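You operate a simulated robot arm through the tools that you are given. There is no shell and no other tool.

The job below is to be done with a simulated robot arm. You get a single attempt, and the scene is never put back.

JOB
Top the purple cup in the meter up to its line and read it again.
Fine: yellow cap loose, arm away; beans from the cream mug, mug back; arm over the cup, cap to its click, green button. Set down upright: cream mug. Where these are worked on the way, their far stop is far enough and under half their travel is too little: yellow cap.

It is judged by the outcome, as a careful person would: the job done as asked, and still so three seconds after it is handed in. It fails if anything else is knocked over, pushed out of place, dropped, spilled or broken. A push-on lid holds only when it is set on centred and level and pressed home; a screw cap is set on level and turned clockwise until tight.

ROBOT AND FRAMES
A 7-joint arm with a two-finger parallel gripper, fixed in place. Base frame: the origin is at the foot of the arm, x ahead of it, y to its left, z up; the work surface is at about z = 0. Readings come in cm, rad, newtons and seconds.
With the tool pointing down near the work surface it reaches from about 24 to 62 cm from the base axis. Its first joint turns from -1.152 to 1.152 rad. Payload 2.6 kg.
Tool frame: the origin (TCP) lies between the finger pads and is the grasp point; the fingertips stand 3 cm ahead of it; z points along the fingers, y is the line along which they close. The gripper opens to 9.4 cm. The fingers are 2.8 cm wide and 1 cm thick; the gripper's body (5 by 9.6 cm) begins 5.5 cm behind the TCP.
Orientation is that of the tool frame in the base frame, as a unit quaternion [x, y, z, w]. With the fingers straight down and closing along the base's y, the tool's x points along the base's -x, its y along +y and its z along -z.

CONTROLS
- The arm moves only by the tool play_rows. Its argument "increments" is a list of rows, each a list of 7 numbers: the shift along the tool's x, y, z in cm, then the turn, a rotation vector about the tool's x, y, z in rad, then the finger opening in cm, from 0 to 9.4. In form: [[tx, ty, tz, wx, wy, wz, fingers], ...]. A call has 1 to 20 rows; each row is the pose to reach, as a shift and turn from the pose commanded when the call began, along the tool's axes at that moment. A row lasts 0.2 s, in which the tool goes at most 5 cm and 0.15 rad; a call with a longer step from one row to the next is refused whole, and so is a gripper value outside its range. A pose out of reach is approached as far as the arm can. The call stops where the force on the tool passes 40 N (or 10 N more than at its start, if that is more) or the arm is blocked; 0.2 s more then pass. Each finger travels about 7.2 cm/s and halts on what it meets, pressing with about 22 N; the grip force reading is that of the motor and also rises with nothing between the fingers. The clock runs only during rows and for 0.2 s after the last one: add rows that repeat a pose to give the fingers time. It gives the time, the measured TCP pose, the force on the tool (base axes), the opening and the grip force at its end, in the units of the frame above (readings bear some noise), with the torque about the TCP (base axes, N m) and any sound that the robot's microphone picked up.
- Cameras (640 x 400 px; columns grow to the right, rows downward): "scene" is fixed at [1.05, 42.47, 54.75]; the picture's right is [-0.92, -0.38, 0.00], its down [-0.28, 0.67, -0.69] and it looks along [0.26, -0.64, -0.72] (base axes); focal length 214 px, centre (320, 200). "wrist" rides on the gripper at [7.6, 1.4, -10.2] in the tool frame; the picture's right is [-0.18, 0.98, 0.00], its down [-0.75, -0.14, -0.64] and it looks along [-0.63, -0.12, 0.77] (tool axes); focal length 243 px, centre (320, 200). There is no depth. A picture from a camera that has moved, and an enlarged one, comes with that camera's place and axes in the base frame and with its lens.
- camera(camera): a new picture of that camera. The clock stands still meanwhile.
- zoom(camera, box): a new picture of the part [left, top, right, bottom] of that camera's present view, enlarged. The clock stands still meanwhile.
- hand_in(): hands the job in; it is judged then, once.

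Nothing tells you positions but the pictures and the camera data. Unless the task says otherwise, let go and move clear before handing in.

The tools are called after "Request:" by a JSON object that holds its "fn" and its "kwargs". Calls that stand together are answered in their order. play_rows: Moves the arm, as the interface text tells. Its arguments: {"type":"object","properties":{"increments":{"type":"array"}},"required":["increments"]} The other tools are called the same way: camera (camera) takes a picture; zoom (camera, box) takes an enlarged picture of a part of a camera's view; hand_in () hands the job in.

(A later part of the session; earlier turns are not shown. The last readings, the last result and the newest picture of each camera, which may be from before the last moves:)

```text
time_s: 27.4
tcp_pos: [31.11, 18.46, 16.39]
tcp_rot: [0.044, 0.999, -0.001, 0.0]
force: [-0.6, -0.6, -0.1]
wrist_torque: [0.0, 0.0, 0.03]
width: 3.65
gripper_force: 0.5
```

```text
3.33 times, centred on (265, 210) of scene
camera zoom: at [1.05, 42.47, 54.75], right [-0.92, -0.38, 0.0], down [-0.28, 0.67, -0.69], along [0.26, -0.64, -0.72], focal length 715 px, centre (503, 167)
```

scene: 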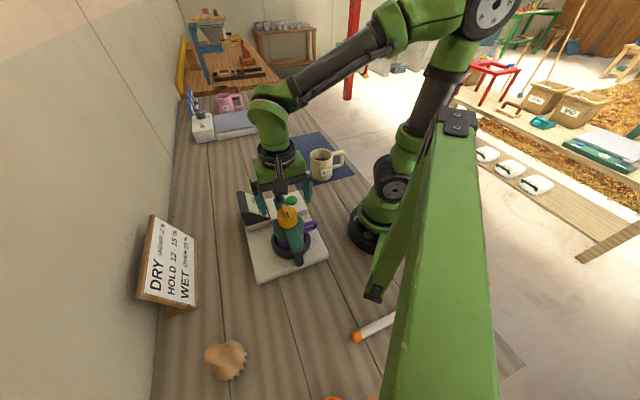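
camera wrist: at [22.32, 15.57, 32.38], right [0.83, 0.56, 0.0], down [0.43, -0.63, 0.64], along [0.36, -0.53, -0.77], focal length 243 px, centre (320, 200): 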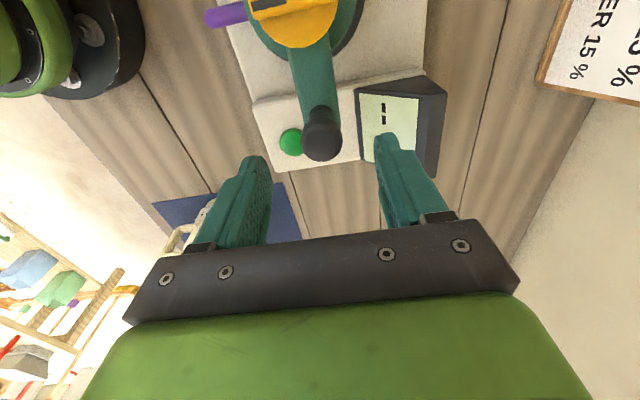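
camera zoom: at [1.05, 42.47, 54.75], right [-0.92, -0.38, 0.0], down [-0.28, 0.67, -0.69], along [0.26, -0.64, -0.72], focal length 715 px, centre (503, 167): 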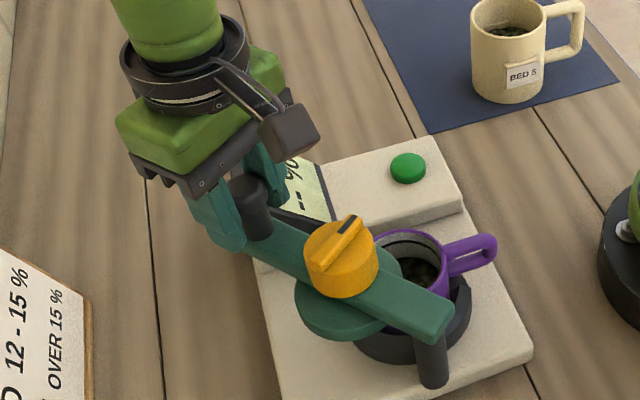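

The arm clears the display and the cup is opening up. I'll continue the swing.

Request:
{"fn": "play_rows", "kwargs": {"increments": [[0.0745, 1.4875, 0, 0, 0, -0.1, 3.6], [0.297, 2.96, 0, 0, 0, -0.2, 3.6], [0.6655, 4.403, 0, 0, 0, -0.3, 3.6], [1.176, 5.802, 0, 0, 0, -0.4, 3.6], [1.824, 7.143, 0, 0, 0, -0.5, 3.6], [2.602, 8.413, 0, 0, 0, -0.6, 3.6], [3.504, 9.599, 0, 0, 0, -0.7, 3.6]]}}

Request:
{"fn": "zoom", "kwargs": {"camera": "wrist", "box": [220, 80, 420, 260]}}

Request:
{"fn": "zoom", "kwargs": {"camera": "scene", "box": [200, 150, 330, 270]}}

```text
time_s: 29.0
tcp_pos: [28.21, 28.53, 16.25]
tcp_rot: [-0.302, 0.953, 0.0, 0.0]
force: [-0.2, 1.0, 0.3]
wrist_torque: [0.02, 0.01, -0.05]
width: 3.63
gripper_force: 0.6
```

```text
2.22 times, centred on (320, 170) of wrist
camera zoom: at [21.26, 25.24, 26.6], right [-0.42, 0.91, 0.0], down [0.7, 0.32, 0.64], along [0.58, 0.27, -0.77], focal length 539 px, centre (320, 267)
```

zoom: 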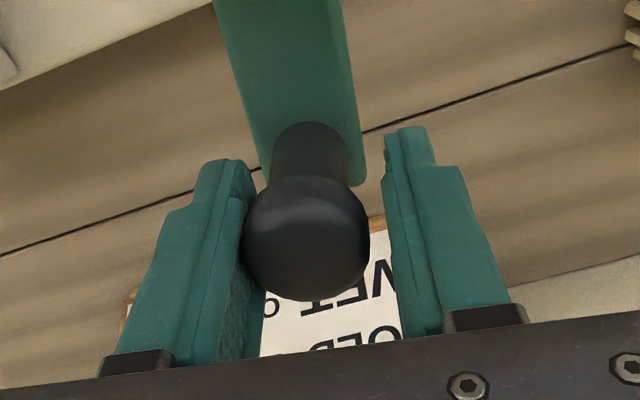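

```text
3.33 times, centred on (265, 210) of scene
camera zoom: at [1.05, 42.47, 54.75], right [-0.92, -0.38, 0.0], down [-0.28, 0.67, -0.69], along [0.26, -0.64, -0.72], focal length 715 px, centre (503, 167)
```

zoom: 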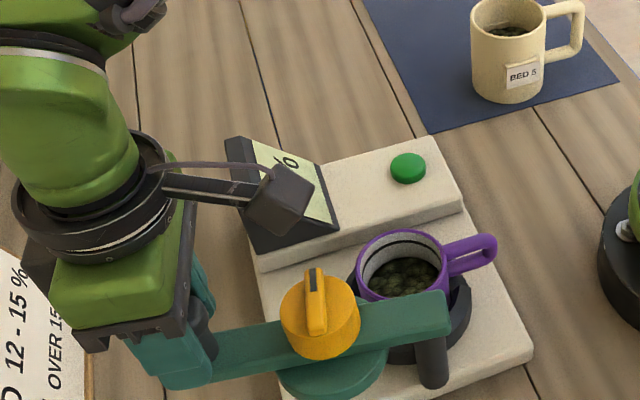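

The cup is now visible, with its dark line inside and the beans below it. I'll swing the arm a little further for pouring room.

Request:
{"fn": "play_rows", "kwargs": {"increments": [[0.0745, 1.4875, 0, 0, 0, -0.1, 3.6], [0.297, 2.96, 0, 0, 0, -0.2, 3.6], [0.6655, 4.403, 0, 0, 0, -0.3, 3.6], [1.176, 5.802, 0, 0, 0, -0.4, 3.6], [1.824, 7.143, 0, 0, 0, -0.5, 3.6], [2.602, 8.413, 0, 0, 0, -0.6, 3.6]]}}

Request:
{"fn": "zoom", "kwargs": {"camera": "scene", "box": [200, 170, 330, 290]}}

Request:
{"fn": "camera", "kwargs": {"camera": "scene"}}

```text
time_s: 30.1
tcp_pos: [25.15, 31.54, 16.23]
tcp_rot: [-0.48, 0.877, -0.01, 0.005]
force: [15.9, -14.0, -0.5]
wrist_torque: [0.2, -0.18, -0.04]
width: 4.83
gripper_force: 10.6
stopped in row 5: the force on the tool passed its limit at 44 N (the readings are from after the stop); the commanded pose is now the measured one
```

```text
3.33 times, centred on (265, 230) of scene
camera zoom: at [1.06, 42.47, 54.76], right [-0.92, -0.38, 0.0], down [-0.28, 0.67, -0.69], along [0.26, -0.64, -0.72], focal length 715 px, centre (503, 100)
```

zoom: 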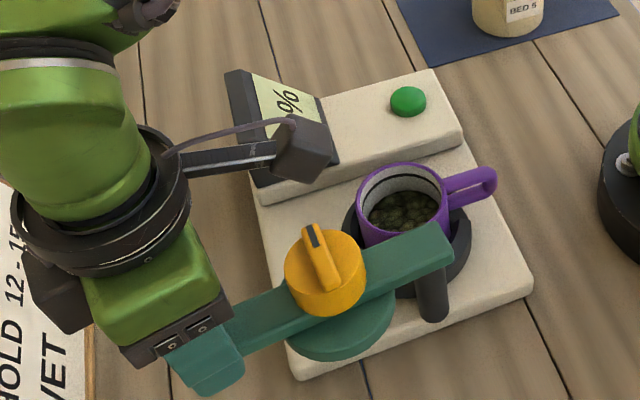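

```text
taken
```

scene: 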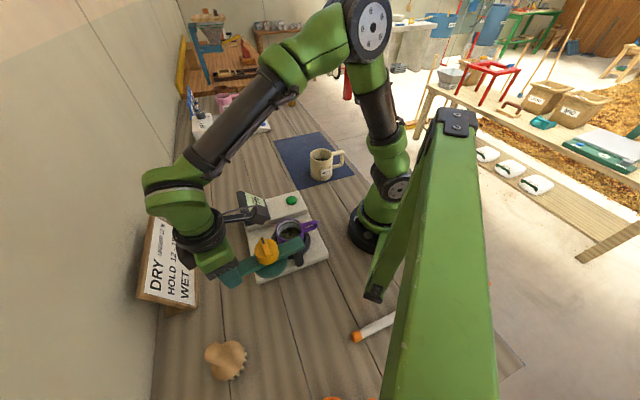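

The arm has reached its stop at about 97° of swing, and the meter has not moved. I'll release the knob and lift away.

Request:
{"fn": "play_rows", "kwargs": {"increments": [[0, -0.2, 0, 0, 0, 0, 5.5], [0, -0.2, 0, 0, 0, 0, 6.5], [0, -0.2, 0, 0, 0, 0, 6.5], [0, -0.2, -3, 0, 0, 0, 6.5], [0, -0.2, -7, 0, 0, 0, 6.5], [0, -0.2, -11, 0, 0, 0, 6.5], [0, -0.2, -14, 0, 0, 0, 6.5]]}}

Request:
{"fn": "zoom", "kwargs": {"camera": "scene", "box": [200, 170, 330, 290]}}

```text
time_s: 31.7
tcp_pos: [24.59, 31.95, 30.38]
tcp_rot: [-0.484, 0.875, -0.009, 0.002]
force: [0.0, -0.9, -0.1]
wrist_torque: [0.0, 0.01, 0.0]
width: 6.52
gripper_force: 0.1
```

```text
3.33 times, centred on (265, 230) of scene
camera zoom: at [1.05, 42.47, 54.75], right [-0.92, -0.38, 0.0], down [-0.28, 0.67, -0.69], along [0.26, -0.64, -0.72], focal length 715 px, centre (503, 100)
```

zoom: 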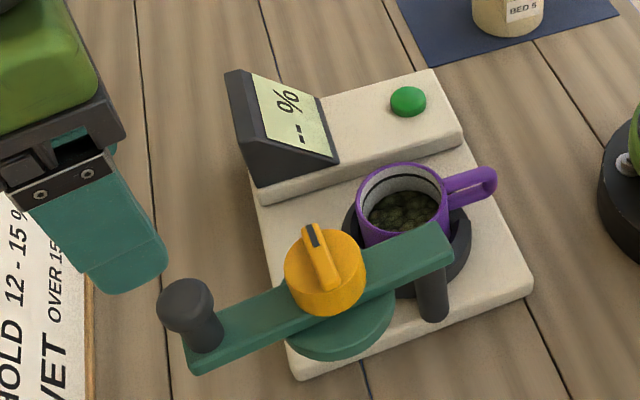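

The arm stays swung out. While crossing over to the mug I'll level the tool, open the fingers and turn so they can close on the mug's two side pads.

Request:
{"fn": "play_rows", "kwargs": {"increments": [[2.37, -3.73, -0.27, -0.006, -0.002, 0.075, 6.5], [4.74, -7.46, -0.53, -0.012, -0.004, 0.15, 6.5], [7.12, -11.19, -0.8, -0.0177, -0.0052, 0.225, 6.5], [9.49, -14.91, -1.07, -0.0177, -0.0052, 0.225, 8], [11.86, -18.64, -1.33, -0.0177, -0.0052, 0.225, 9.4], [14.23, -22.37, -1.6, -0.0177, -0.0052, 0.225, 9.4], [18.18, -23.33, -0.5, -0.0177, -0.0052, 0.225, 9.4], [22.13, -24.29, 0.7, -0.0177, -0.0052, 0.225, 9.4], [26.08, -25.25, 1.8, -0.0177, -0.0052, 0.225, 9.4], [30.03, -26.21, 3.0, -0.0177, -0.0052, 0.225, 9.4], [33.98, -27.17, 4.1, -0.0177, -0.0052, 0.225, 9.4], [37.93, -28.13, 5.3, -0.0177, -0.0052, 0.225, 9.4], [41.88, -29.09, 6.4, -0.0177, -0.0052, 0.225, 9.4], [41.88, -29.09, 6.4, -0.0177, -0.0052, 0.225, 9.4]]}}

Request:
{"fn": "camera", "kwargs": {"camera": "wrist"}}

Request:
{"fn": "camera", "kwargs": {"camera": "scene"}}

```text
time_s: 34.7
tcp_pos: [26.89, -19.26, 24.47]
tcp_rot: [-0.382, 0.924, 0.001, 0.001]
force: [-0.4, -0.6, 0.0]
wrist_torque: [0.0, 0.01, 0.0]
width: 9.38
gripper_force: 0.0
```

```text
taken
camera wrist: at [20.51, -23.7, 34.77], right [-0.56, 0.83, 0.0], down [0.63, 0.43, 0.64], along [0.53, 0.36, -0.77], focal length 243 px, centre (320, 200)
```

wrist: 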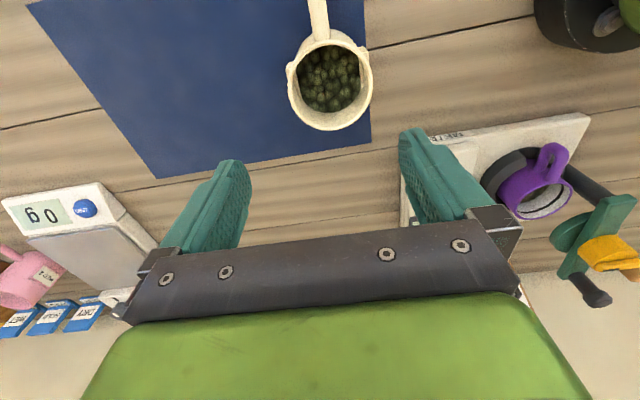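

```text
taken
```

scene: 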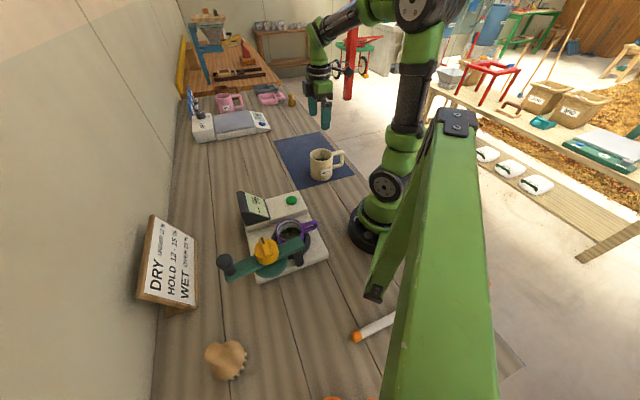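

Request:
{"fn": "zoom", "kwargs": {"camera": "wrist", "box": [250, 0, 410, 140]}}

Request:
{"fn": "zoom", "kwargs": {"camera": "wrist", "box": [440, 90, 640, 240]}}

Request:
{"fn": "zoom", "kwargs": {"camera": "scene", "box": [270, 210, 320, 260]}}

```text
2.86 times, centred on (330, 70) of wrist
camera zoom: at [20.51, -23.7, 34.77], right [-0.56, 0.83, 0.0], down [0.63, 0.43, 0.64], along [0.53, 0.36, -0.77], focal length 693 px, centre (291, 571)
```

zoom: 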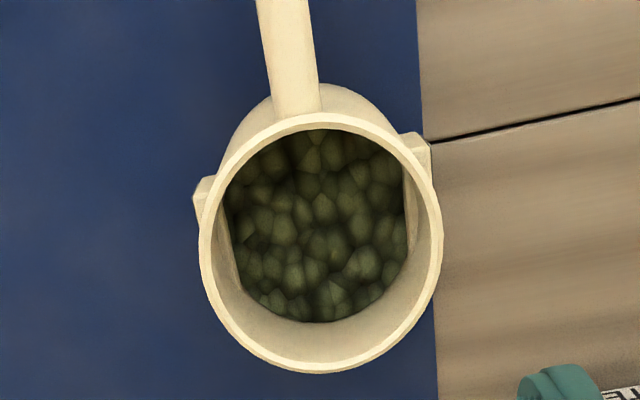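

```text
2.67 times, centred on (540, 165) of wrist
camera zoom: at [20.51, -23.7, 34.77], right [-0.56, 0.83, 0.0], down [0.63, 0.43, 0.64], along [0.53, 0.36, -0.77], focal length 647 px, centre (-267, 293)
```

zoom: 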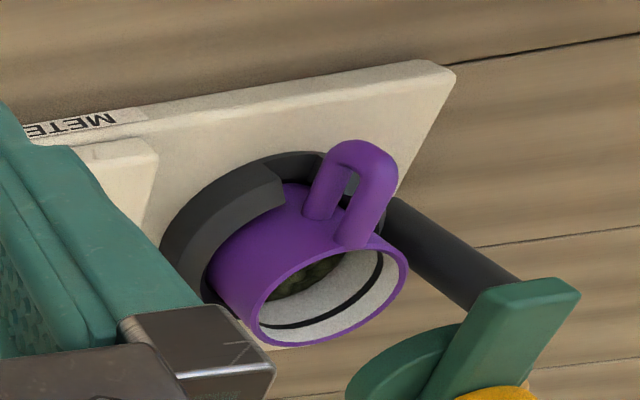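

```text
8.00 times, centred on (295, 235) of scene
camera zoom: at [1.05, 42.47, 54.75], right [-0.92, -0.38, 0.0], down [-0.28, 0.67, -0.69], along [0.26, -0.64, -0.72], focal length 1716 px, centre (520, -80)
```

zoom: 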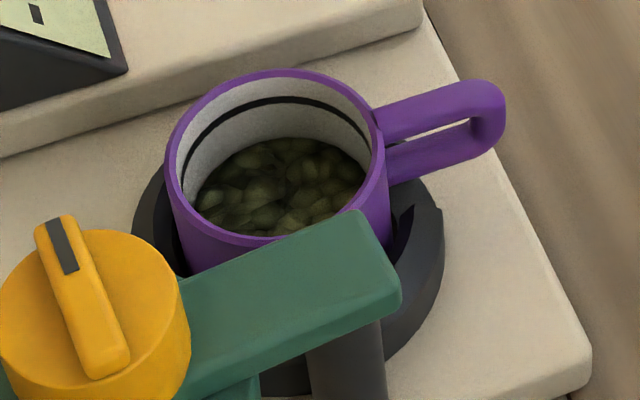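

The mug is about 8.3 cm across and centred near (25.65, -19.1), with its rim at about z = 9.2. Across its side pads it's too wide for the fingers, so I'll grip the plain wall along y, between pads and handle. First I'll turn to that orientation and hover.

Request:
{"fn": "play_rows", "kwargs": {"increments": [[0.15, 0.2, 0.8, 0, 0, 0.15, 9.4], [0.3, 0.4, 1.6, 0, 0, 0.3, 9.4], [0.45, 0.6, 2.4, 0, 0, 0.45, 9.4], [0.6, 0.8, 3.2, 0, 0, 0.6, 9.4], [0.7, 0.9, 4, 0, 0, 0.72, 9.4], [0.76, 0.99, 4.5, 0, 0, 0.785, 9.4], [0.76, 0.99, 4.5, 0, 0, 0.785, 9.4]]}}

Request:
{"fn": "camera", "kwargs": {"camera": "wrist"}}

Request:
{"fn": "zoom", "kwargs": {"camera": "scene", "box": [280, 90, 370, 190]}}

```text
time_s: 36.3
tcp_pos: [25.78, -18.92, 19.9]
tcp_rot: [0.002, 1.0, 0.001, 0.0]
force: [-0.2, 0.4, -0.1]
wrist_torque: [0.0, -0.01, 0.01]
width: 9.41
gripper_force: 0.1
```

```text
taken
camera wrist: at [18.14, -17.61, 30.23], right [0.19, 0.98, 0.0], down [0.75, -0.15, 0.64], along [0.63, -0.12, -0.77], focal length 243 px, centre (320, 200)
```

wrist: 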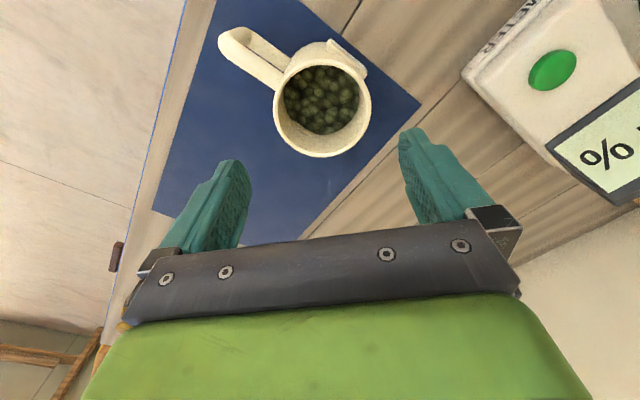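

```text
4.00 times, centred on (325, 140) of scene
camera zoom: at [1.05, 42.47, 54.75], right [-0.92, -0.38, 0.0], down [-0.28, 0.67, -0.69], along [0.26, -0.64, -0.72], focal length 858 px, centre (300, 440)
```

zoom: 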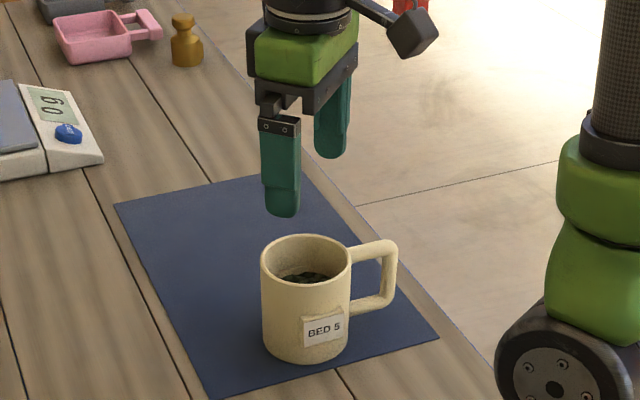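

Request:
{"fn": "zoom", "kwargs": {"camera": "wrist", "box": [200, 10, 440, 180]}}

```text
2.35 times, centred on (320, 95) of wrist
camera zoom: at [18.14, -17.61, 30.23], right [0.19, 0.98, 0.0], down [0.75, -0.15, 0.64], along [0.63, -0.12, -0.77], focal length 571 px, centre (320, 447)
```

zoom: 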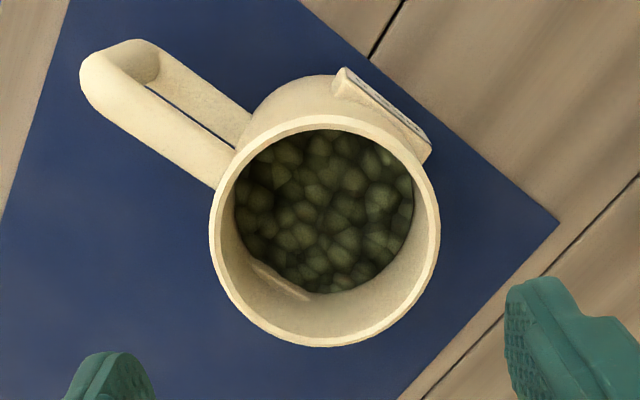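

Request:
{"fn": "play_rows", "kwargs": {"increments": [[0.1, 0.02, 2, 0, 0, 0, 9.4], [0.2, 0.04, 4, 0, 0, 0, 9.4], [0.2, 0.04, 6, 0, 0, 0, 9.4], [0.2, 0.04, 6.5, 0, 0, 0, 9.4], [0.2, 0.04, 6.5, 0, 0, 0, 9.4]]}}

Request:
{"fn": "camera", "kwargs": {"camera": "wrist"}}

Request:
{"fn": "zoom", "kwargs": {"camera": "scene", "box": [280, 90, 370, 190]}}

```text
time_s: 37.5
tcp_pos: [25.5, -18.87, 13.48]
tcp_rot: [0.001, 1.0, 0.001, 0.0]
force: [-0.8, 0.3, 0.0]
wrist_torque: [0.0, 0.02, -0.01]
width: 9.4
gripper_force: 0.0
```

```text
taken
camera wrist: at [17.84, -17.62, 23.77], right [0.19, 0.98, 0.0], down [0.75, -0.14, 0.64], along [0.63, -0.12, -0.77], focal length 243 px, centre (320, 200)
```

wrist: 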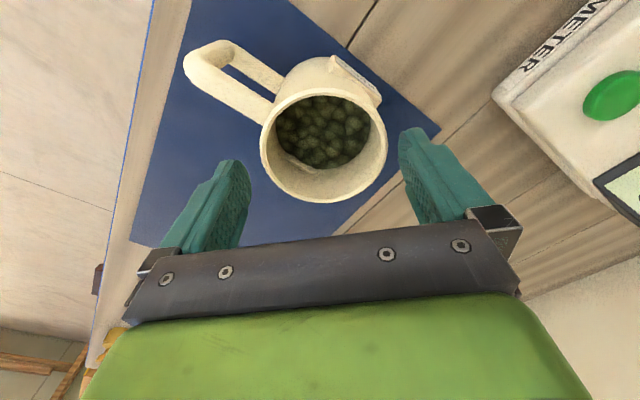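

```text
4.00 times, centred on (325, 140) of scene
camera zoom: at [1.05, 42.47, 54.75], right [-0.92, -0.38, 0.0], down [-0.28, 0.67, -0.69], along [0.26, -0.64, -0.72], focal length 858 px, centre (300, 440)
```

zoom: 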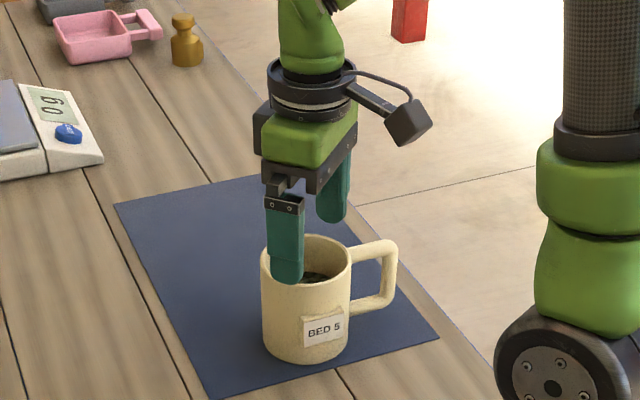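

The fingers straddle the rim well. A slight yaw of about 0.15 rad keeps each finger between the pad corner and the handle, and then I'll descend.

Request:
{"fn": "play_rows", "kwargs": {"increments": [[0, 0, 0, 0, 0, 0.075, 9.4], [0, 0, 0, 0, 0, 0.148, 9.4], [0, 0, 0.8, 0, 0, 0.148, 9.4], [0, 0, 1.6, 0, 0, 0.148, 9.4], [0, 0, 2.4, 0, 0, 0.148, 9.4], [0, 0, 2.4, 0, 0, 0.148, 9.4]]}}

Request:
{"fn": "camera", "kwargs": {"camera": "wrist"}}

Request:
{"fn": "zoom", "kwargs": {"camera": "scene", "box": [290, 120, 360, 190]}}

```text
time_s: 38.9
tcp_pos: [25.42, -18.93, 11.08]
tcp_rot: [0.075, 0.997, 0.001, 0.001]
force: [0.8, 0.3, 0.3]
wrist_torque: [-0.03, 0.01, 0.02]
width: 9.4
gripper_force: 0.1
```

```text
taken
camera wrist: at [18.09, -16.51, 21.31], right [0.33, 0.94, 0.0], down [0.72, -0.25, 0.64], along [0.61, -0.21, -0.77], focal length 243 px, centre (320, 200)
```

wrist: 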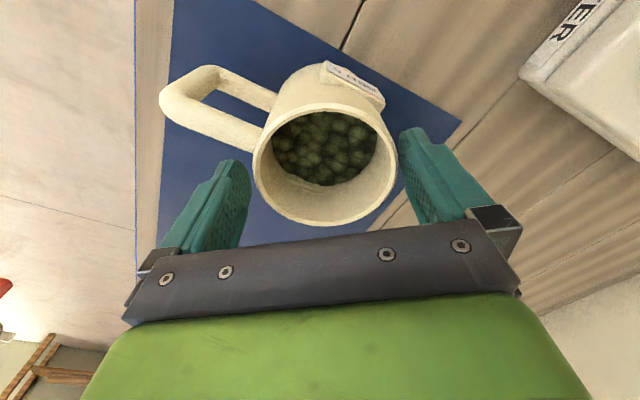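

```text
5.71 times, centred on (325, 155) of scene
camera zoom: at [1.05, 42.47, 54.75], right [-0.92, -0.38, 0.0], down [-0.28, 0.67, -0.69], along [0.26, -0.64, -0.72], focal length 1226 px, centre (291, 457)
```

zoom: 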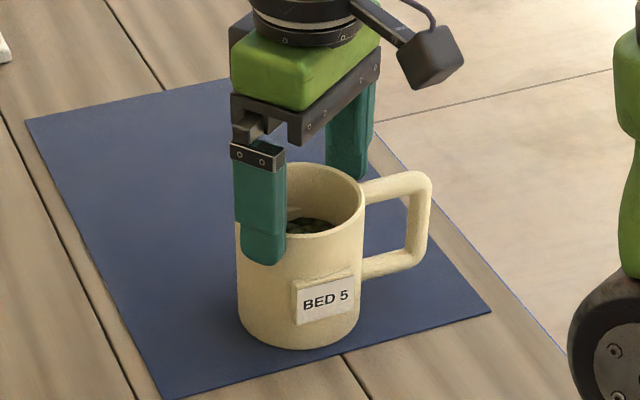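

Request:
{"fn": "play_rows", "kwargs": {"increments": [[0, 0, 1, 0, 0, 0, 9.4], [0, 0, 2, 0, 0, 0, 9.4], [0, 0, 3, 0, 0, 0, 9.4], [0, 0, 4, 0, 0, 0, 9.4], [0, 0, 5.2, 0, 0, 0, 9.4], [0, 0, 5.2, 0, 0, 0, 9.4]]}}

Request:
{"fn": "camera", "kwargs": {"camera": "wrist"}}

Request:
{"fn": "zoom", "kwargs": {"camera": "scene", "box": [290, 120, 360, 190]}}

```text
time_s: 40.3
tcp_pos: [25.57, -18.64, 5.95]
tcp_rot: [0.075, 0.997, 0.002, 0.0]
force: [0.1, -0.2, 0.8]
wrist_torque: [0.03, -0.01, -0.04]
width: 9.4
gripper_force: 0.0
```

```text
taken
camera wrist: at [18.15, -16.32, 16.16], right [0.33, 0.94, 0.0], down [0.72, -0.25, 0.64], along [0.61, -0.21, -0.77], focal length 243 px, centre (320, 200)
```

wrist: 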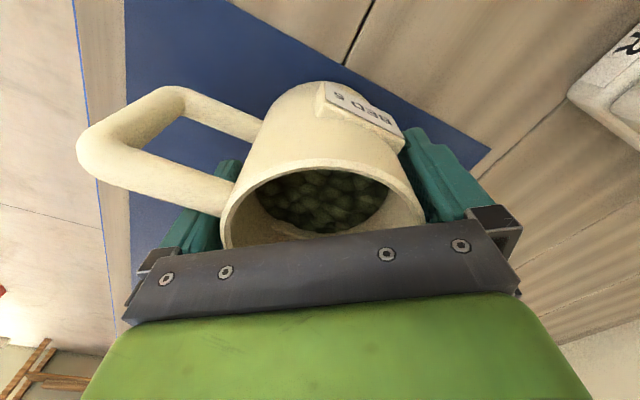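

```text
5.71 times, centred on (325, 155) of scene
camera zoom: at [1.05, 42.47, 54.75], right [-0.92, -0.38, 0.0], down [-0.28, 0.67, -0.69], along [0.26, -0.64, -0.72], focal length 1226 px, centre (291, 457)
```

zoom: 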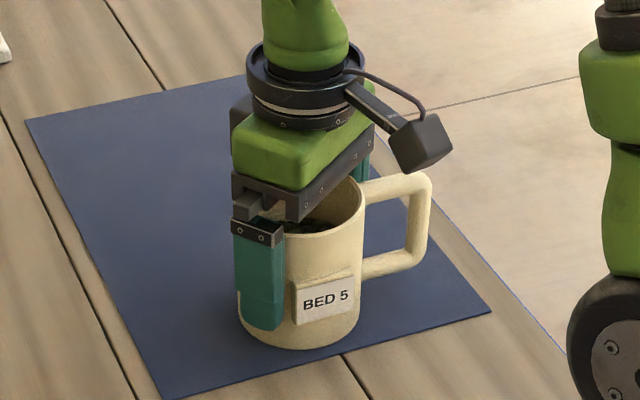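

Request:
{"fn": "play_rows", "kwargs": {"increments": [[0, 0, 0, 0, 0, 0, 9.1], [0, 0, 0, 0, 0, 0, 8.8], [0, 0, 0, 0, 0, 0, 8.5], [0, 0, 0, 0, 0, 0, 8.2], [0, 0, 0, 0, 0, 0, 7.6], [0, 0, 0, 0, 0, 0, 7.0], [0, 0, 0, 0, 0, 0, 7.0]]}}

Request:
{"fn": "camera", "kwargs": {"camera": "wrist"}}

Request:
{"fn": "zoom", "kwargs": {"camera": "scene", "box": [290, 120, 360, 190]}}

```text
time_s: 41.9
tcp_pos: [25.45, -18.86, 5.96]
tcp_rot: [0.075, 0.997, 0.001, 0.0]
force: [0.4, -1.3, 0.0]
wrist_torque: [-0.14, 0.02, -0.01]
width: 8.18
gripper_force: 22.0
```

```text
taken
camera wrist: at [18.15, -16.33, 16.18], right [0.33, 0.94, 0.0], down [0.72, -0.25, 0.64], along [0.61, -0.21, -0.77], focal length 243 px, centre (320, 200)
```

wrist: 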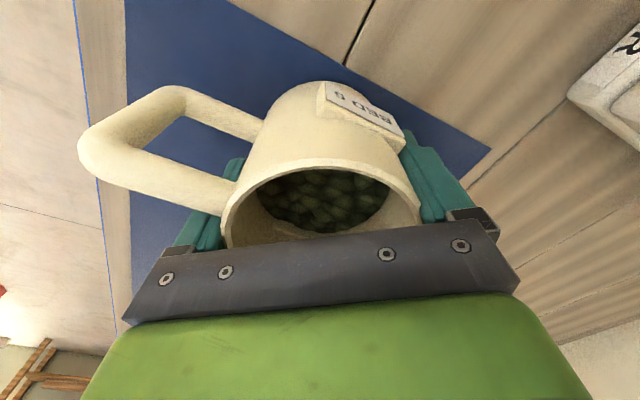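

```text
5.71 times, centred on (325, 155) of scene
camera zoom: at [1.05, 42.47, 54.75], right [-0.92, -0.38, 0.0], down [-0.28, 0.67, -0.69], along [0.26, -0.64, -0.72], focal length 1226 px, centre (291, 457)
```

zoom: 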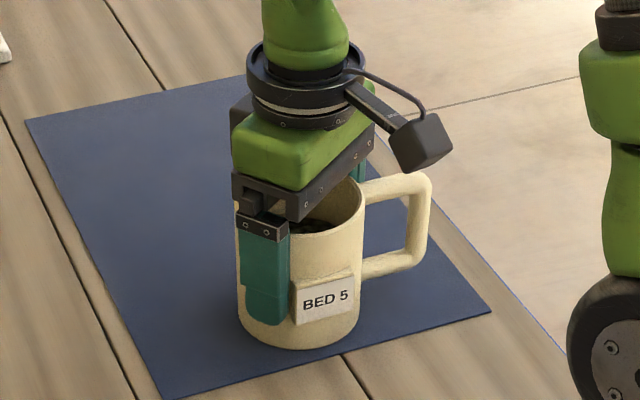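

The mug is gripped at 8.2 cm width and hasn't shifted. I'll lift it a few centimetres and check the hold.

Request:
{"fn": "play_rows", "kwargs": {"increments": [[0, 0, 0, 0, 0, 0, 6.5], [0, 0, -0.5, 0, 0, 0, 6.5], [0, 0, -1.5, 0, 0, 0, 6.5], [0, 0, -3, 0, 0, 0, 6.5], [0, 0, -4.5, 0, 0, 0, 6.5], [0, 0, -4.5, 0, 0, 0, 6.5]]}}

Request:
{"fn": "zoom", "kwargs": {"camera": "scene", "box": [290, 110, 360, 190]}}

```text
time_s: 43.3
tcp_pos: [25.58, -19.02, 10.49]
tcp_rot: [0.075, 0.997, 0.002, -0.001]
force: [-0.5, 0.0, -2.4]
wrist_torque: [0.02, -0.03, -0.02]
width: 8.18
gripper_force: 21.9
```

```text
5.00 times, centred on (325, 150) of scene
camera zoom: at [1.05, 42.47, 54.75], right [-0.92, -0.38, 0.0], down [-0.28, 0.67, -0.69], along [0.26, -0.64, -0.72], focal length 1072 px, centre (295, 450)
```

zoom: 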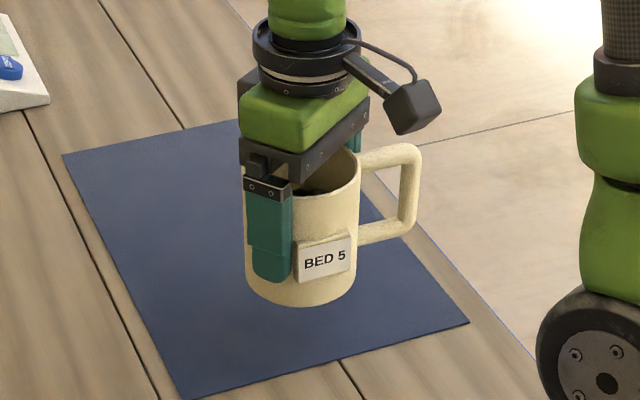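

The mug is firmly held and weighs about 0.25 kg. I'll raise it well clear and carry it round in front of the base at moderate speed.

Request:
{"fn": "play_rows", "kwargs": {"increments": [[0, 0, -1.5, 0, 0, 0, 6.5], [0, 0, -4, 0, 0, 0, 6.5], [0, 0, -7, 0, 0, 0, 6.5], [0, 0, -10, 0, 0, 0, 6.5], [0, 0, -13, 0, 0, 0, 6.5], [0, 0, -15.5, 0, 0, 0, 6.5], [-0.5, 1.2, -16.5, 0, 0, 0, 6.5], [-1.6, 3.8, -16.5, 0, 0, 0, 6.5], [-2.9, 6.9, -16.5, 0, 0, 0, 6.5], [-4.2, 10, -16.5, 0, 0, 0, 6.5], [-5.5, 13.1, -16.5, 0, 0, 0, 6.5], [-6.8, 16.2, -16.5, 0, 0, 0, 6.5], [-7.5, 17.8, -16.5, 0, 0, 0, 6.5], [-7.75, 18.37, -16.5, 0, 0, 0, 6.5]]}}

Request:
{"fn": "camera", "kwargs": {"camera": "scene"}}

```text
time_s: 46.3
tcp_pos: [35.83, -2.03, 26.85]
tcp_rot: [0.075, 0.997, 0.002, 0.0]
force: [-0.7, -0.5, -3.4]
wrist_torque: [0.07, -0.03, 0.01]
width: 8.2
gripper_force: 21.2
```

```text
taken
```

scene: 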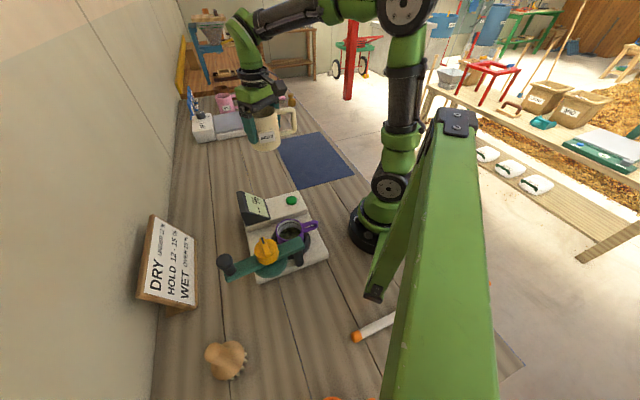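

Request:
{"fn": "play_rows", "kwargs": {"increments": [[0.6, 1.2, 0, 0, 0, -0.05, 6.5], [1.9, 3.8, 0, 0, 0, -0.13, 6.5], [3.4, 6.8, 0, 0, 0, -0.22, 6.5], [4.9, 9.8, 0, 0, 0, -0.32, 6.5], [6.4, 12.8, 0, 0, 0, -0.42, 6.5], [7.9, 15.8, 0, 0, 0, -0.52, 6.5], [9.1, 18.2, 0, 0, 0, -0.62, 6.5], [9.7, 19.4, 0, 0, 0, -0.66, 6.5], [9.9, 19.78, 0, 0, 0, -0.674, 6.5], [9.9, 19.78, 0, 0, 0, -0.674, 6.5]]}}

Request:
{"fn": "camera", "kwargs": {"camera": "scene"}}

Request:
{"fn": "camera", "kwargs": {"camera": "wrist"}}

```text
time_s: 48.5
tcp_pos: [29.02, 19.39, 27.23]
tcp_rot: [-0.26, 0.966, 0.001, 0.001]
force: [0.0, -0.1, -2.9]
wrist_torque: [0.01, 0.01, 0.02]
width: 8.19
gripper_force: 21.3
```

```text
taken
```

scene: 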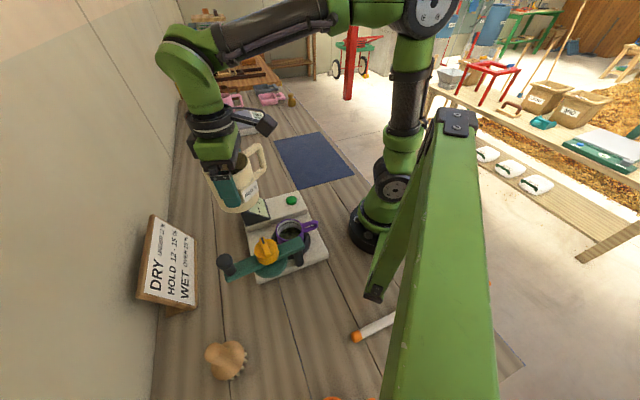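

```text
taken
camera wrist: at [21.75, 16.54, 37.41], right [-0.33, 0.94, 0.0], down [0.72, 0.25, 0.64], along [0.61, 0.22, -0.77], focal length 243 px, centre (320, 200)
```

wrist: 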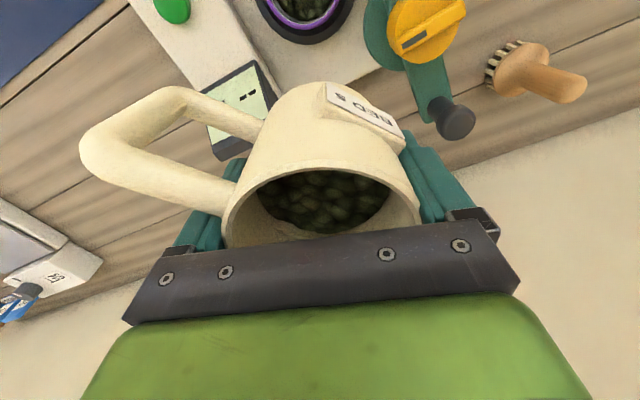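

The pose is good: the tool's x axis points at 210°, so the mug will tip outward along 30°, in the radial plane over the cup. I'll start with a safe 0.6 rad tilt here to test the wrist's range.

Request:
{"fn": "play_rows", "kwargs": {"increments": [[0, 0, 0, 0, 0.06, 0, 6.5], [0, 0, 0, 0, 0.14, 0, 6.5], [0, 0, 0, 0, 0.22, 0, 6.5], [0, 0, 0, 0, 0.3, 0, 6.5], [0, 0, 0, 0, 0.38, 0, 6.5], [0, 0, 0, 0, 0.46, 0, 6.5], [0, 0, 0, 0, 0.54, 0, 6.5], [0, 0, 0, 0, 0.6, 0, 6.5], [0, 0, 0, 0, 0.6, 0, 6.5]]}}

Request:
{"fn": "camera", "kwargs": {"camera": "wrist"}}

Request:
{"fn": "camera", "kwargs": {"camera": "scene"}}

```text
time_s: 50.5
tcp_pos: [29.0, 19.16, 26.97]
tcp_rot: [-0.248, 0.923, -0.075, -0.285]
force: [-0.3, 0.5, -3.6]
wrist_torque: [0.07, 0.0, 0.01]
width: 8.21
gripper_force: 22.4
```

```text
taken
camera wrist: at [27.96, 20.04, 39.81], right [-0.36, 0.93, -0.1], down [0.92, 0.37, 0.1], along [0.13, -0.06, -0.99], focal length 243 px, centre (320, 200)
```

wrist: 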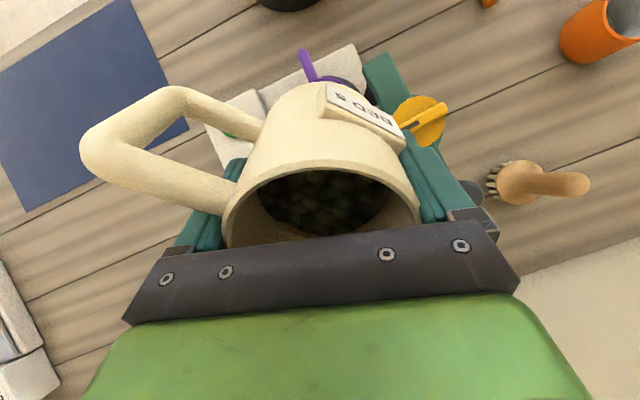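

```text
taken
```

scene: 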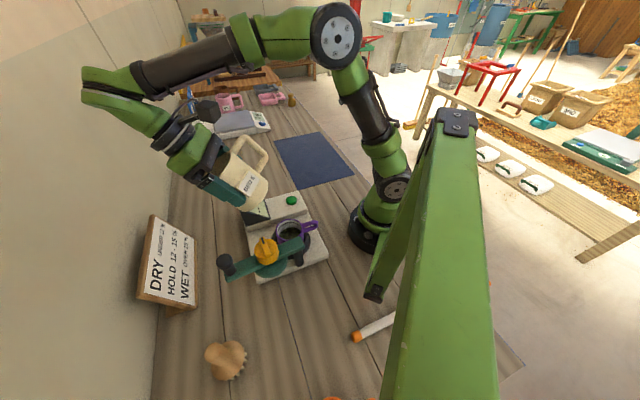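

The tilt works. Now I'll move the tilted mug inward over the cup, staying high, below the angle where beans would flow.

Request:
{"fn": "play_rows", "kwargs": {"increments": [[1.481, 0, 1.377, 0, 0, 0, 6.5], [3.562, 0, 3.648, 0, 0, 0, 6.5], [5.473, 0, 6.167, 0, 0, 0, 6.5], [7.271, 0, 8.852, 0, 0, 0, 6.5], [8.601, 0, 11.336, 0, 0, 0, 6.5], [9.157, 0, 13.534, 0, 0, 0, 6.5], [8.779, 0, 14.971, 0, 0, 0, 6.5], [8.271, 0, 15.714, 0, 0, 0, 6.5], [8.271, 0, 15.714, 0, 0, 0, 6.5]]}}

Request:
{"fn": "camera", "kwargs": {"camera": "wrist"}}

Request:
{"fn": "camera", "kwargs": {"camera": "scene"}}

```text
time_s: 52.5
tcp_pos: [15.4, 11.3, 18.7]
tcp_rot: [-0.247, 0.923, -0.075, -0.286]
force: [0.7, 0.9, -3.0]
wrist_torque: [0.03, -0.03, 0.0]
width: 8.19
gripper_force: 22.0
```

```text
taken
camera wrist: at [14.26, 12.28, 31.57], right [-0.36, 0.93, -0.1], down [0.92, 0.37, 0.11], along [0.14, -0.06, -0.99], focal length 243 px, centre (320, 200)
```

wrist: 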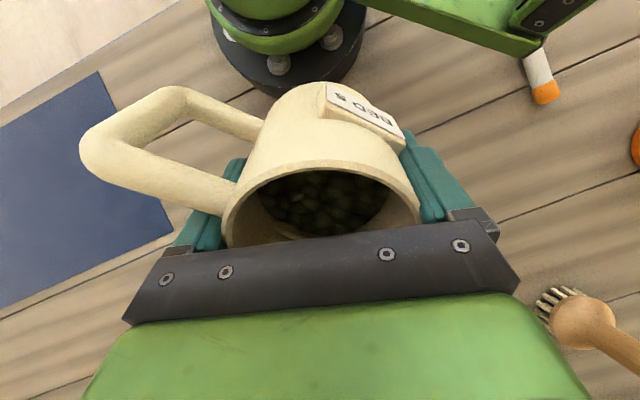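

```text
taken
```

scene: 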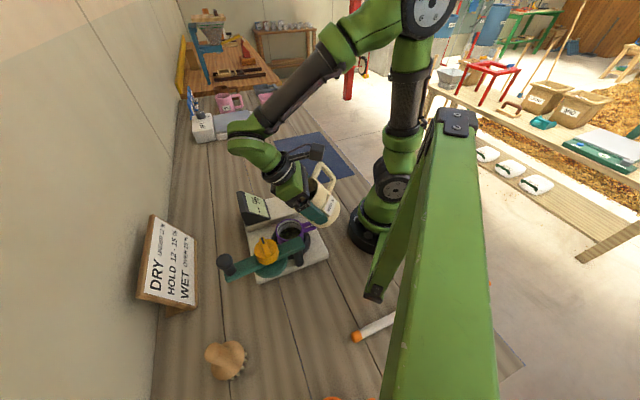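

Request:
{"fn": "zoom", "kwargs": {"camera": "scene", "box": [255, 170, 345, 270]}}

```text
4.00 times, centred on (300, 220) of scene
camera zoom: at [1.05, 42.47, 54.75], right [-0.92, -0.38, 0.0], down [-0.28, 0.67, -0.69], along [0.26, -0.64, -0.72], focal length 858 px, centre (400, 120)
```

zoom: 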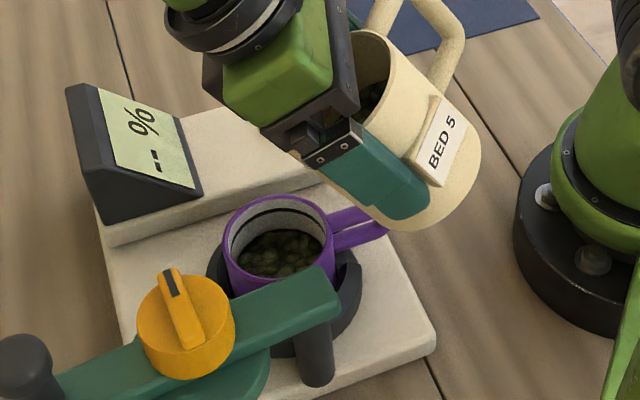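

Request:
{"fn": "zoom", "kwargs": {"camera": "scene", "box": [270, 210, 320, 260]}}

```text
8.00 times, centred on (295, 235) of scene
camera zoom: at [1.05, 42.47, 54.75], right [-0.92, -0.38, 0.0], down [-0.28, 0.67, -0.69], along [0.26, -0.64, -0.72], focal length 1716 px, centre (520, -80)
```

zoom: 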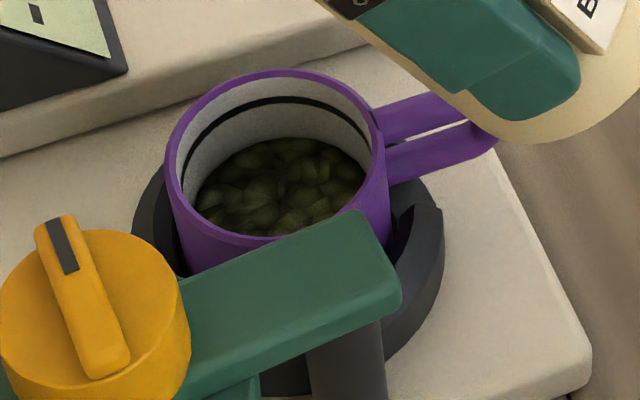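

The cup interior is in view from the scene camera: beans sit about 2 cm below the dark line, so only part of the mug is needed. I'll increase the tilt gradually while lowering the lip over the cup.

Request:
{"fn": "play_rows", "kwargs": {"increments": [[-0.4, 0, 0.53, 0, 0.07, 0, 6.5], [-0.82, 0, 1.06, 0, 0.14, 0, 6.5], [-1.228, 0, 1.583, 0, 0.2, 0, 6.5], [-1.5, 0, 1.85, 0, 0.26, 0, 6.5], [-1.7, 0, 2.07, 0, 0.3, 0, 6.5], [-1.7, 0, 2.07, 0, 0.3, 0, 6.5]]}}

Request:
{"fn": "zoom", "kwargs": {"camera": "scene", "box": [255, 170, 345, 270]}}

Request:
{"fn": "camera", "kwargs": {"camera": "wrist"}}

```text
time_s: 53.9
tcp_pos: [15.63, 11.4, 16.02]
tcp_rot: [-0.234, 0.87, -0.112, -0.42]
force: [-0.2, -0.3, -3.4]
wrist_torque: [0.04, -0.02, 0.03]
width: 8.17
gripper_force: 22.0
```

```text
4.00 times, centred on (300, 220) of scene
camera zoom: at [1.05, 42.47, 54.75], right [-0.92, -0.38, 0.0], down [-0.28, 0.67, -0.69], along [0.26, -0.64, -0.72], focal length 858 px, centre (400, 120)
```

zoom: 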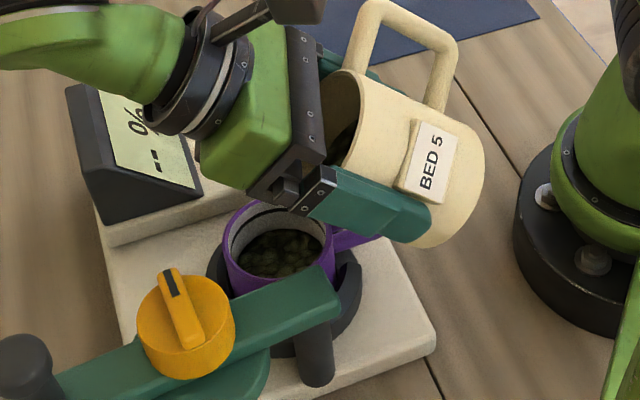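

```text
taken
camera wrist: at [17.76, 14.14, 28.41], right [-0.39, 0.91, -0.14], down [0.91, 0.36, -0.19], along [-0.12, -0.2, -0.97], focal length 243 px, centre (320, 200)
```

wrist: 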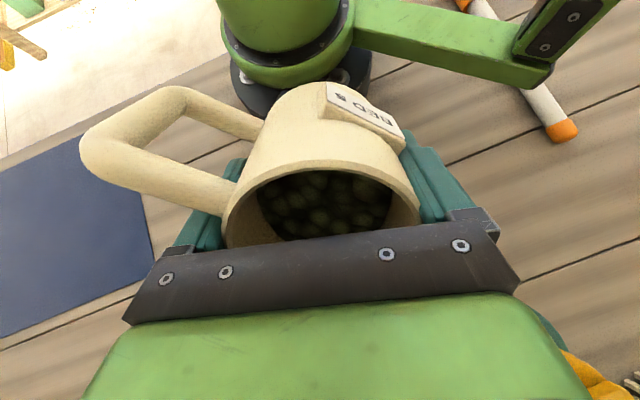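

Request:
{"fn": "play_rows", "kwargs": {"increments": [[-0.3, 0, 0.15, 0, 0.04, 0, 6.5], [-0.6, 0, 0.31, 0, 0.08, 0, 6.5], [-0.8, 0, 0.4, 0, 0.12, 0, 6.5], [-0.93, 0, 0.47, 0, 0.15, 0, 6.5], [-0.93, 0, 0.47, 0, 0.15, 0, 6.5]]}}

Request:
{"fn": "zoom", "kwargs": {"camera": "scene", "box": [255, 170, 345, 270]}}

Request:
{"fn": "zoom", "kwargs": {"camera": "wrist", "box": [210, 140, 430, 260]}}

```text
time_s: 55.1
tcp_pos: [15.79, 11.56, 15.02]
tcp_rot: [-0.225, 0.836, -0.129, -0.484]
force: [-0.7, -0.2, -3.1]
wrist_torque: [0.06, -0.04, -0.02]
width: 8.19
gripper_force: 21.9
```

```text
4.00 times, centred on (300, 220) of scene
camera zoom: at [1.05, 42.47, 54.75], right [-0.92, -0.38, 0.0], down [-0.28, 0.67, -0.69], along [0.26, -0.64, -0.72], focal length 858 px, centre (400, 120)
```

zoom: 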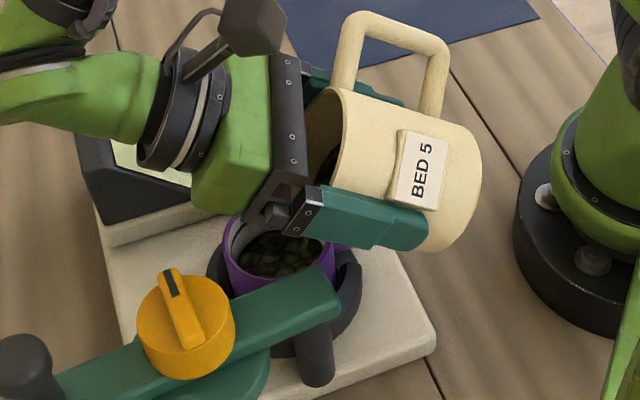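

```text
2.91 times, centred on (320, 200) of wrist
camera zoom: at [19.53, 15.21, 26.77], right [-0.41, 0.9, -0.16], down [0.88, 0.34, -0.33], along [-0.25, -0.28, -0.93], focal length 706 px, centre (320, 200)
```

zoom: 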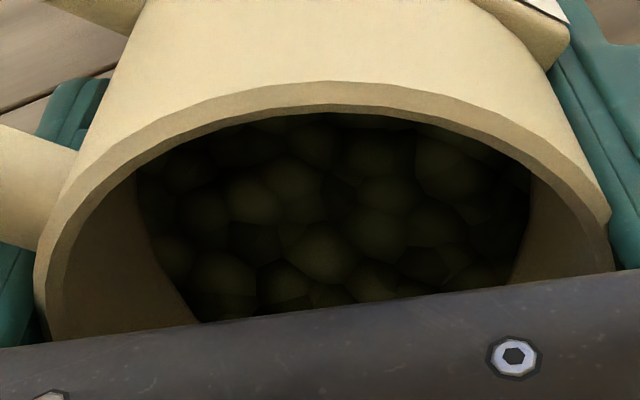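

Request:
{"fn": "play_rows", "kwargs": {"increments": [[-0.32, 0, 0.06, 0, 0.04, 0, 6.5], [-0.642, 0, 0.126, 0, 0.07, 0, 6.5], [-0.642, 0, 0.126, 0, 0.1, 0, 6.5], [-0.642, 0, 0.126, 0, 0.1, 0, 6.5]]}}

Request:
{"fn": "zoom", "kwargs": {"camera": "scene", "box": [255, 190, 335, 270]}}

Request:
{"fn": "zoom", "kwargs": {"camera": "wrist", "box": [210, 140, 430, 260]}}

```text
time_s: 56.1
tcp_pos: [16.1, 11.66, 14.26]
tcp_rot: [-0.218, 0.811, -0.14, -0.525]
force: [0.0, 0.2, -2.5]
wrist_torque: [0.06, -0.05, -0.02]
width: 8.14
gripper_force: 22.1
```

```text
5.00 times, centred on (295, 230) of scene
camera zoom: at [1.05, 42.47, 54.75], right [-0.92, -0.38, 0.0], down [-0.28, 0.67, -0.69], along [0.26, -0.64, -0.72], focal length 1072 px, centre (445, 50)
```

zoom: 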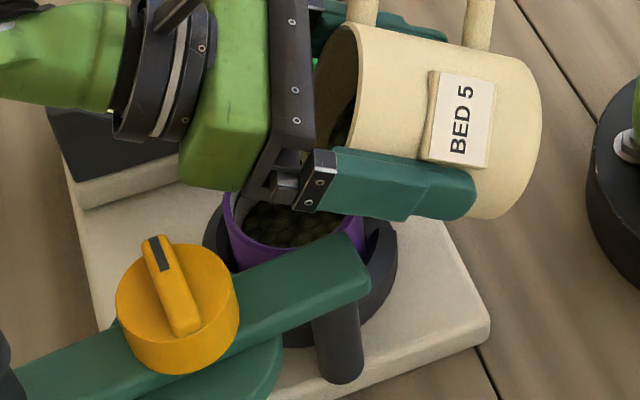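

```text
2.91 times, centred on (320, 200) of wrist
camera zoom: at [20.75, 15.9, 25.52], right [-0.43, 0.89, -0.17], down [0.84, 0.33, -0.42], along [-0.32, -0.32, -0.89], focal length 706 px, centre (320, 200)
```

zoom: 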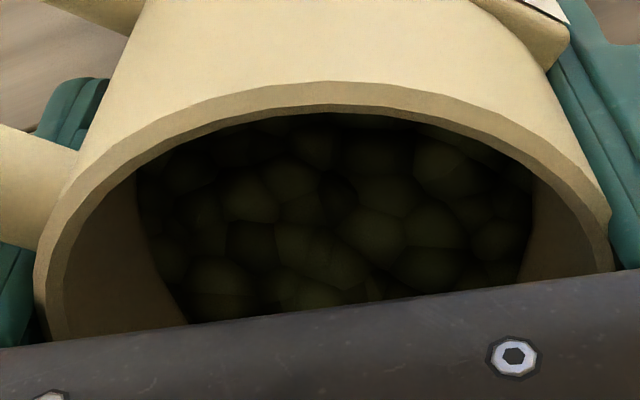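

Request:
{"fn": "play_rows", "kwargs": {"increments": [[0.04, 0, -0.06, 0, 0.03, 0, 6.5], [0.077, 0, -0.12, 0, 0.07, 0, 6.5], [0.077, 0, -0.12, 0, 0.07, 0, 6.5], [0.077, 0, -0.12, 0, 0.07, 0, 6.5]]}}

Request:
{"fn": "zoom", "kwargs": {"camera": "scene", "box": [255, 190, 335, 270]}}

Request:
{"fn": "zoom", "kwargs": {"camera": "wrist", "box": [210, 140, 430, 260]}}

```text
time_s: 57.1
tcp_pos: [16.29, 11.7, 14.36]
tcp_rot: [-0.213, 0.792, -0.147, -0.553]
force: [-0.4, -0.5, -2.8]
wrist_torque: [0.1, -0.05, 0.0]
width: 8.18
gripper_force: 22.1
```

```text
5.00 times, centred on (295, 230) of scene
camera zoom: at [1.05, 42.47, 54.75], right [-0.92, -0.38, 0.0], down [-0.28, 0.67, -0.69], along [0.26, -0.64, -0.72], focal length 1072 px, centre (445, 50)
```

zoom: 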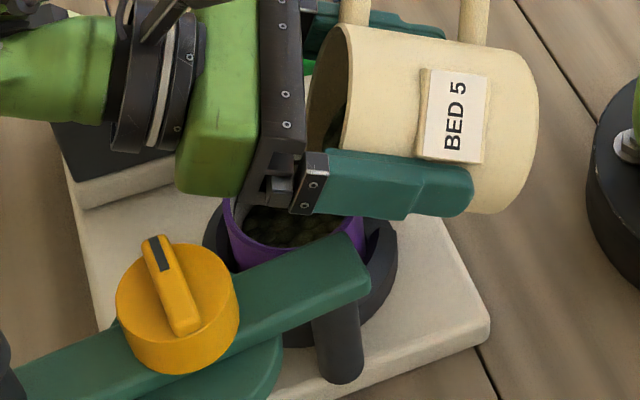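

```text
2.91 times, centred on (320, 200) of wrist
camera zoom: at [21.54, 16.3, 25.15], right [-0.44, 0.88, -0.17], down [0.82, 0.31, -0.49], along [-0.38, -0.35, -0.86], focal length 706 px, centre (320, 200)
```

zoom: 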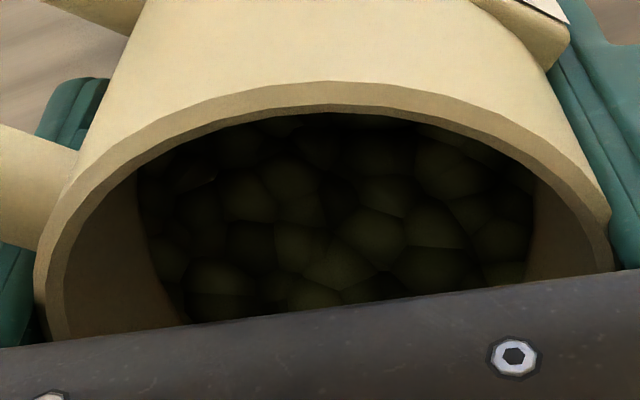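

Request:
{"fn": "play_rows", "kwargs": {"increments": [[0.05, 0, -0.09, 0, 0.04, 0, 6.5], [0.115, 0, -0.18, 0, 0.08, 0, 6.5], [0.115, 0, -0.18, 0, 0.08, 0, 6.5], [0.115, 0, -0.18, 0, 0.08, 0, 6.5]]}}

Request:
{"fn": "zoom", "kwargs": {"camera": "scene", "box": [255, 190, 335, 270]}}

Request:
{"fn": "zoom", "kwargs": {"camera": "wrist", "box": [210, 140, 430, 260]}}

```text
time_s: 58.1
tcp_pos: [16.3, 11.77, 14.55]
tcp_rot: [-0.207, 0.769, -0.155, -0.584]
force: [-0.7, 0.2, -2.9]
wrist_torque: [0.06, -0.03, -0.02]
width: 8.17
gripper_force: 22.2
```

```text
5.00 times, centred on (295, 230) of scene
camera zoom: at [1.05, 42.47, 54.75], right [-0.92, -0.38, 0.0], down [-0.28, 0.67, -0.69], along [0.26, -0.64, -0.72], focal length 1072 px, centre (445, 50)
```

zoom: 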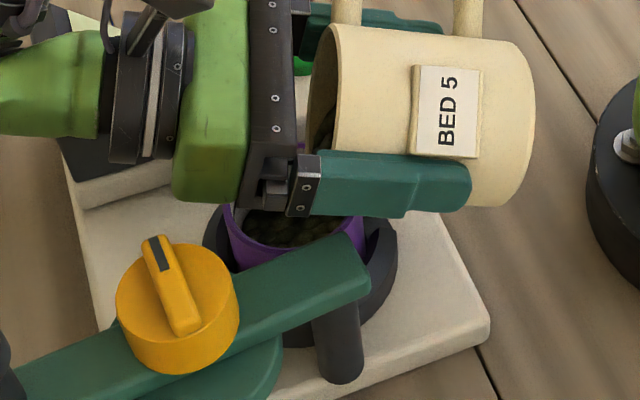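

```text
2.91 times, centred on (320, 200) of wrist
camera zoom: at [22.39, 16.75, 24.75], right [-0.45, 0.88, -0.17], down [0.78, 0.29, -0.55], along [-0.43, -0.39, -0.81], focal length 706 px, centre (320, 200)
```

zoom: 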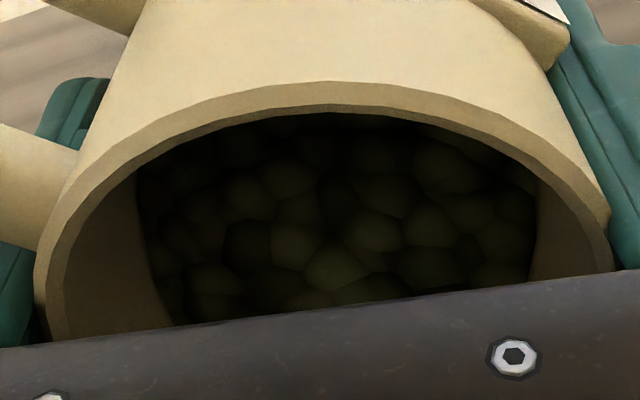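

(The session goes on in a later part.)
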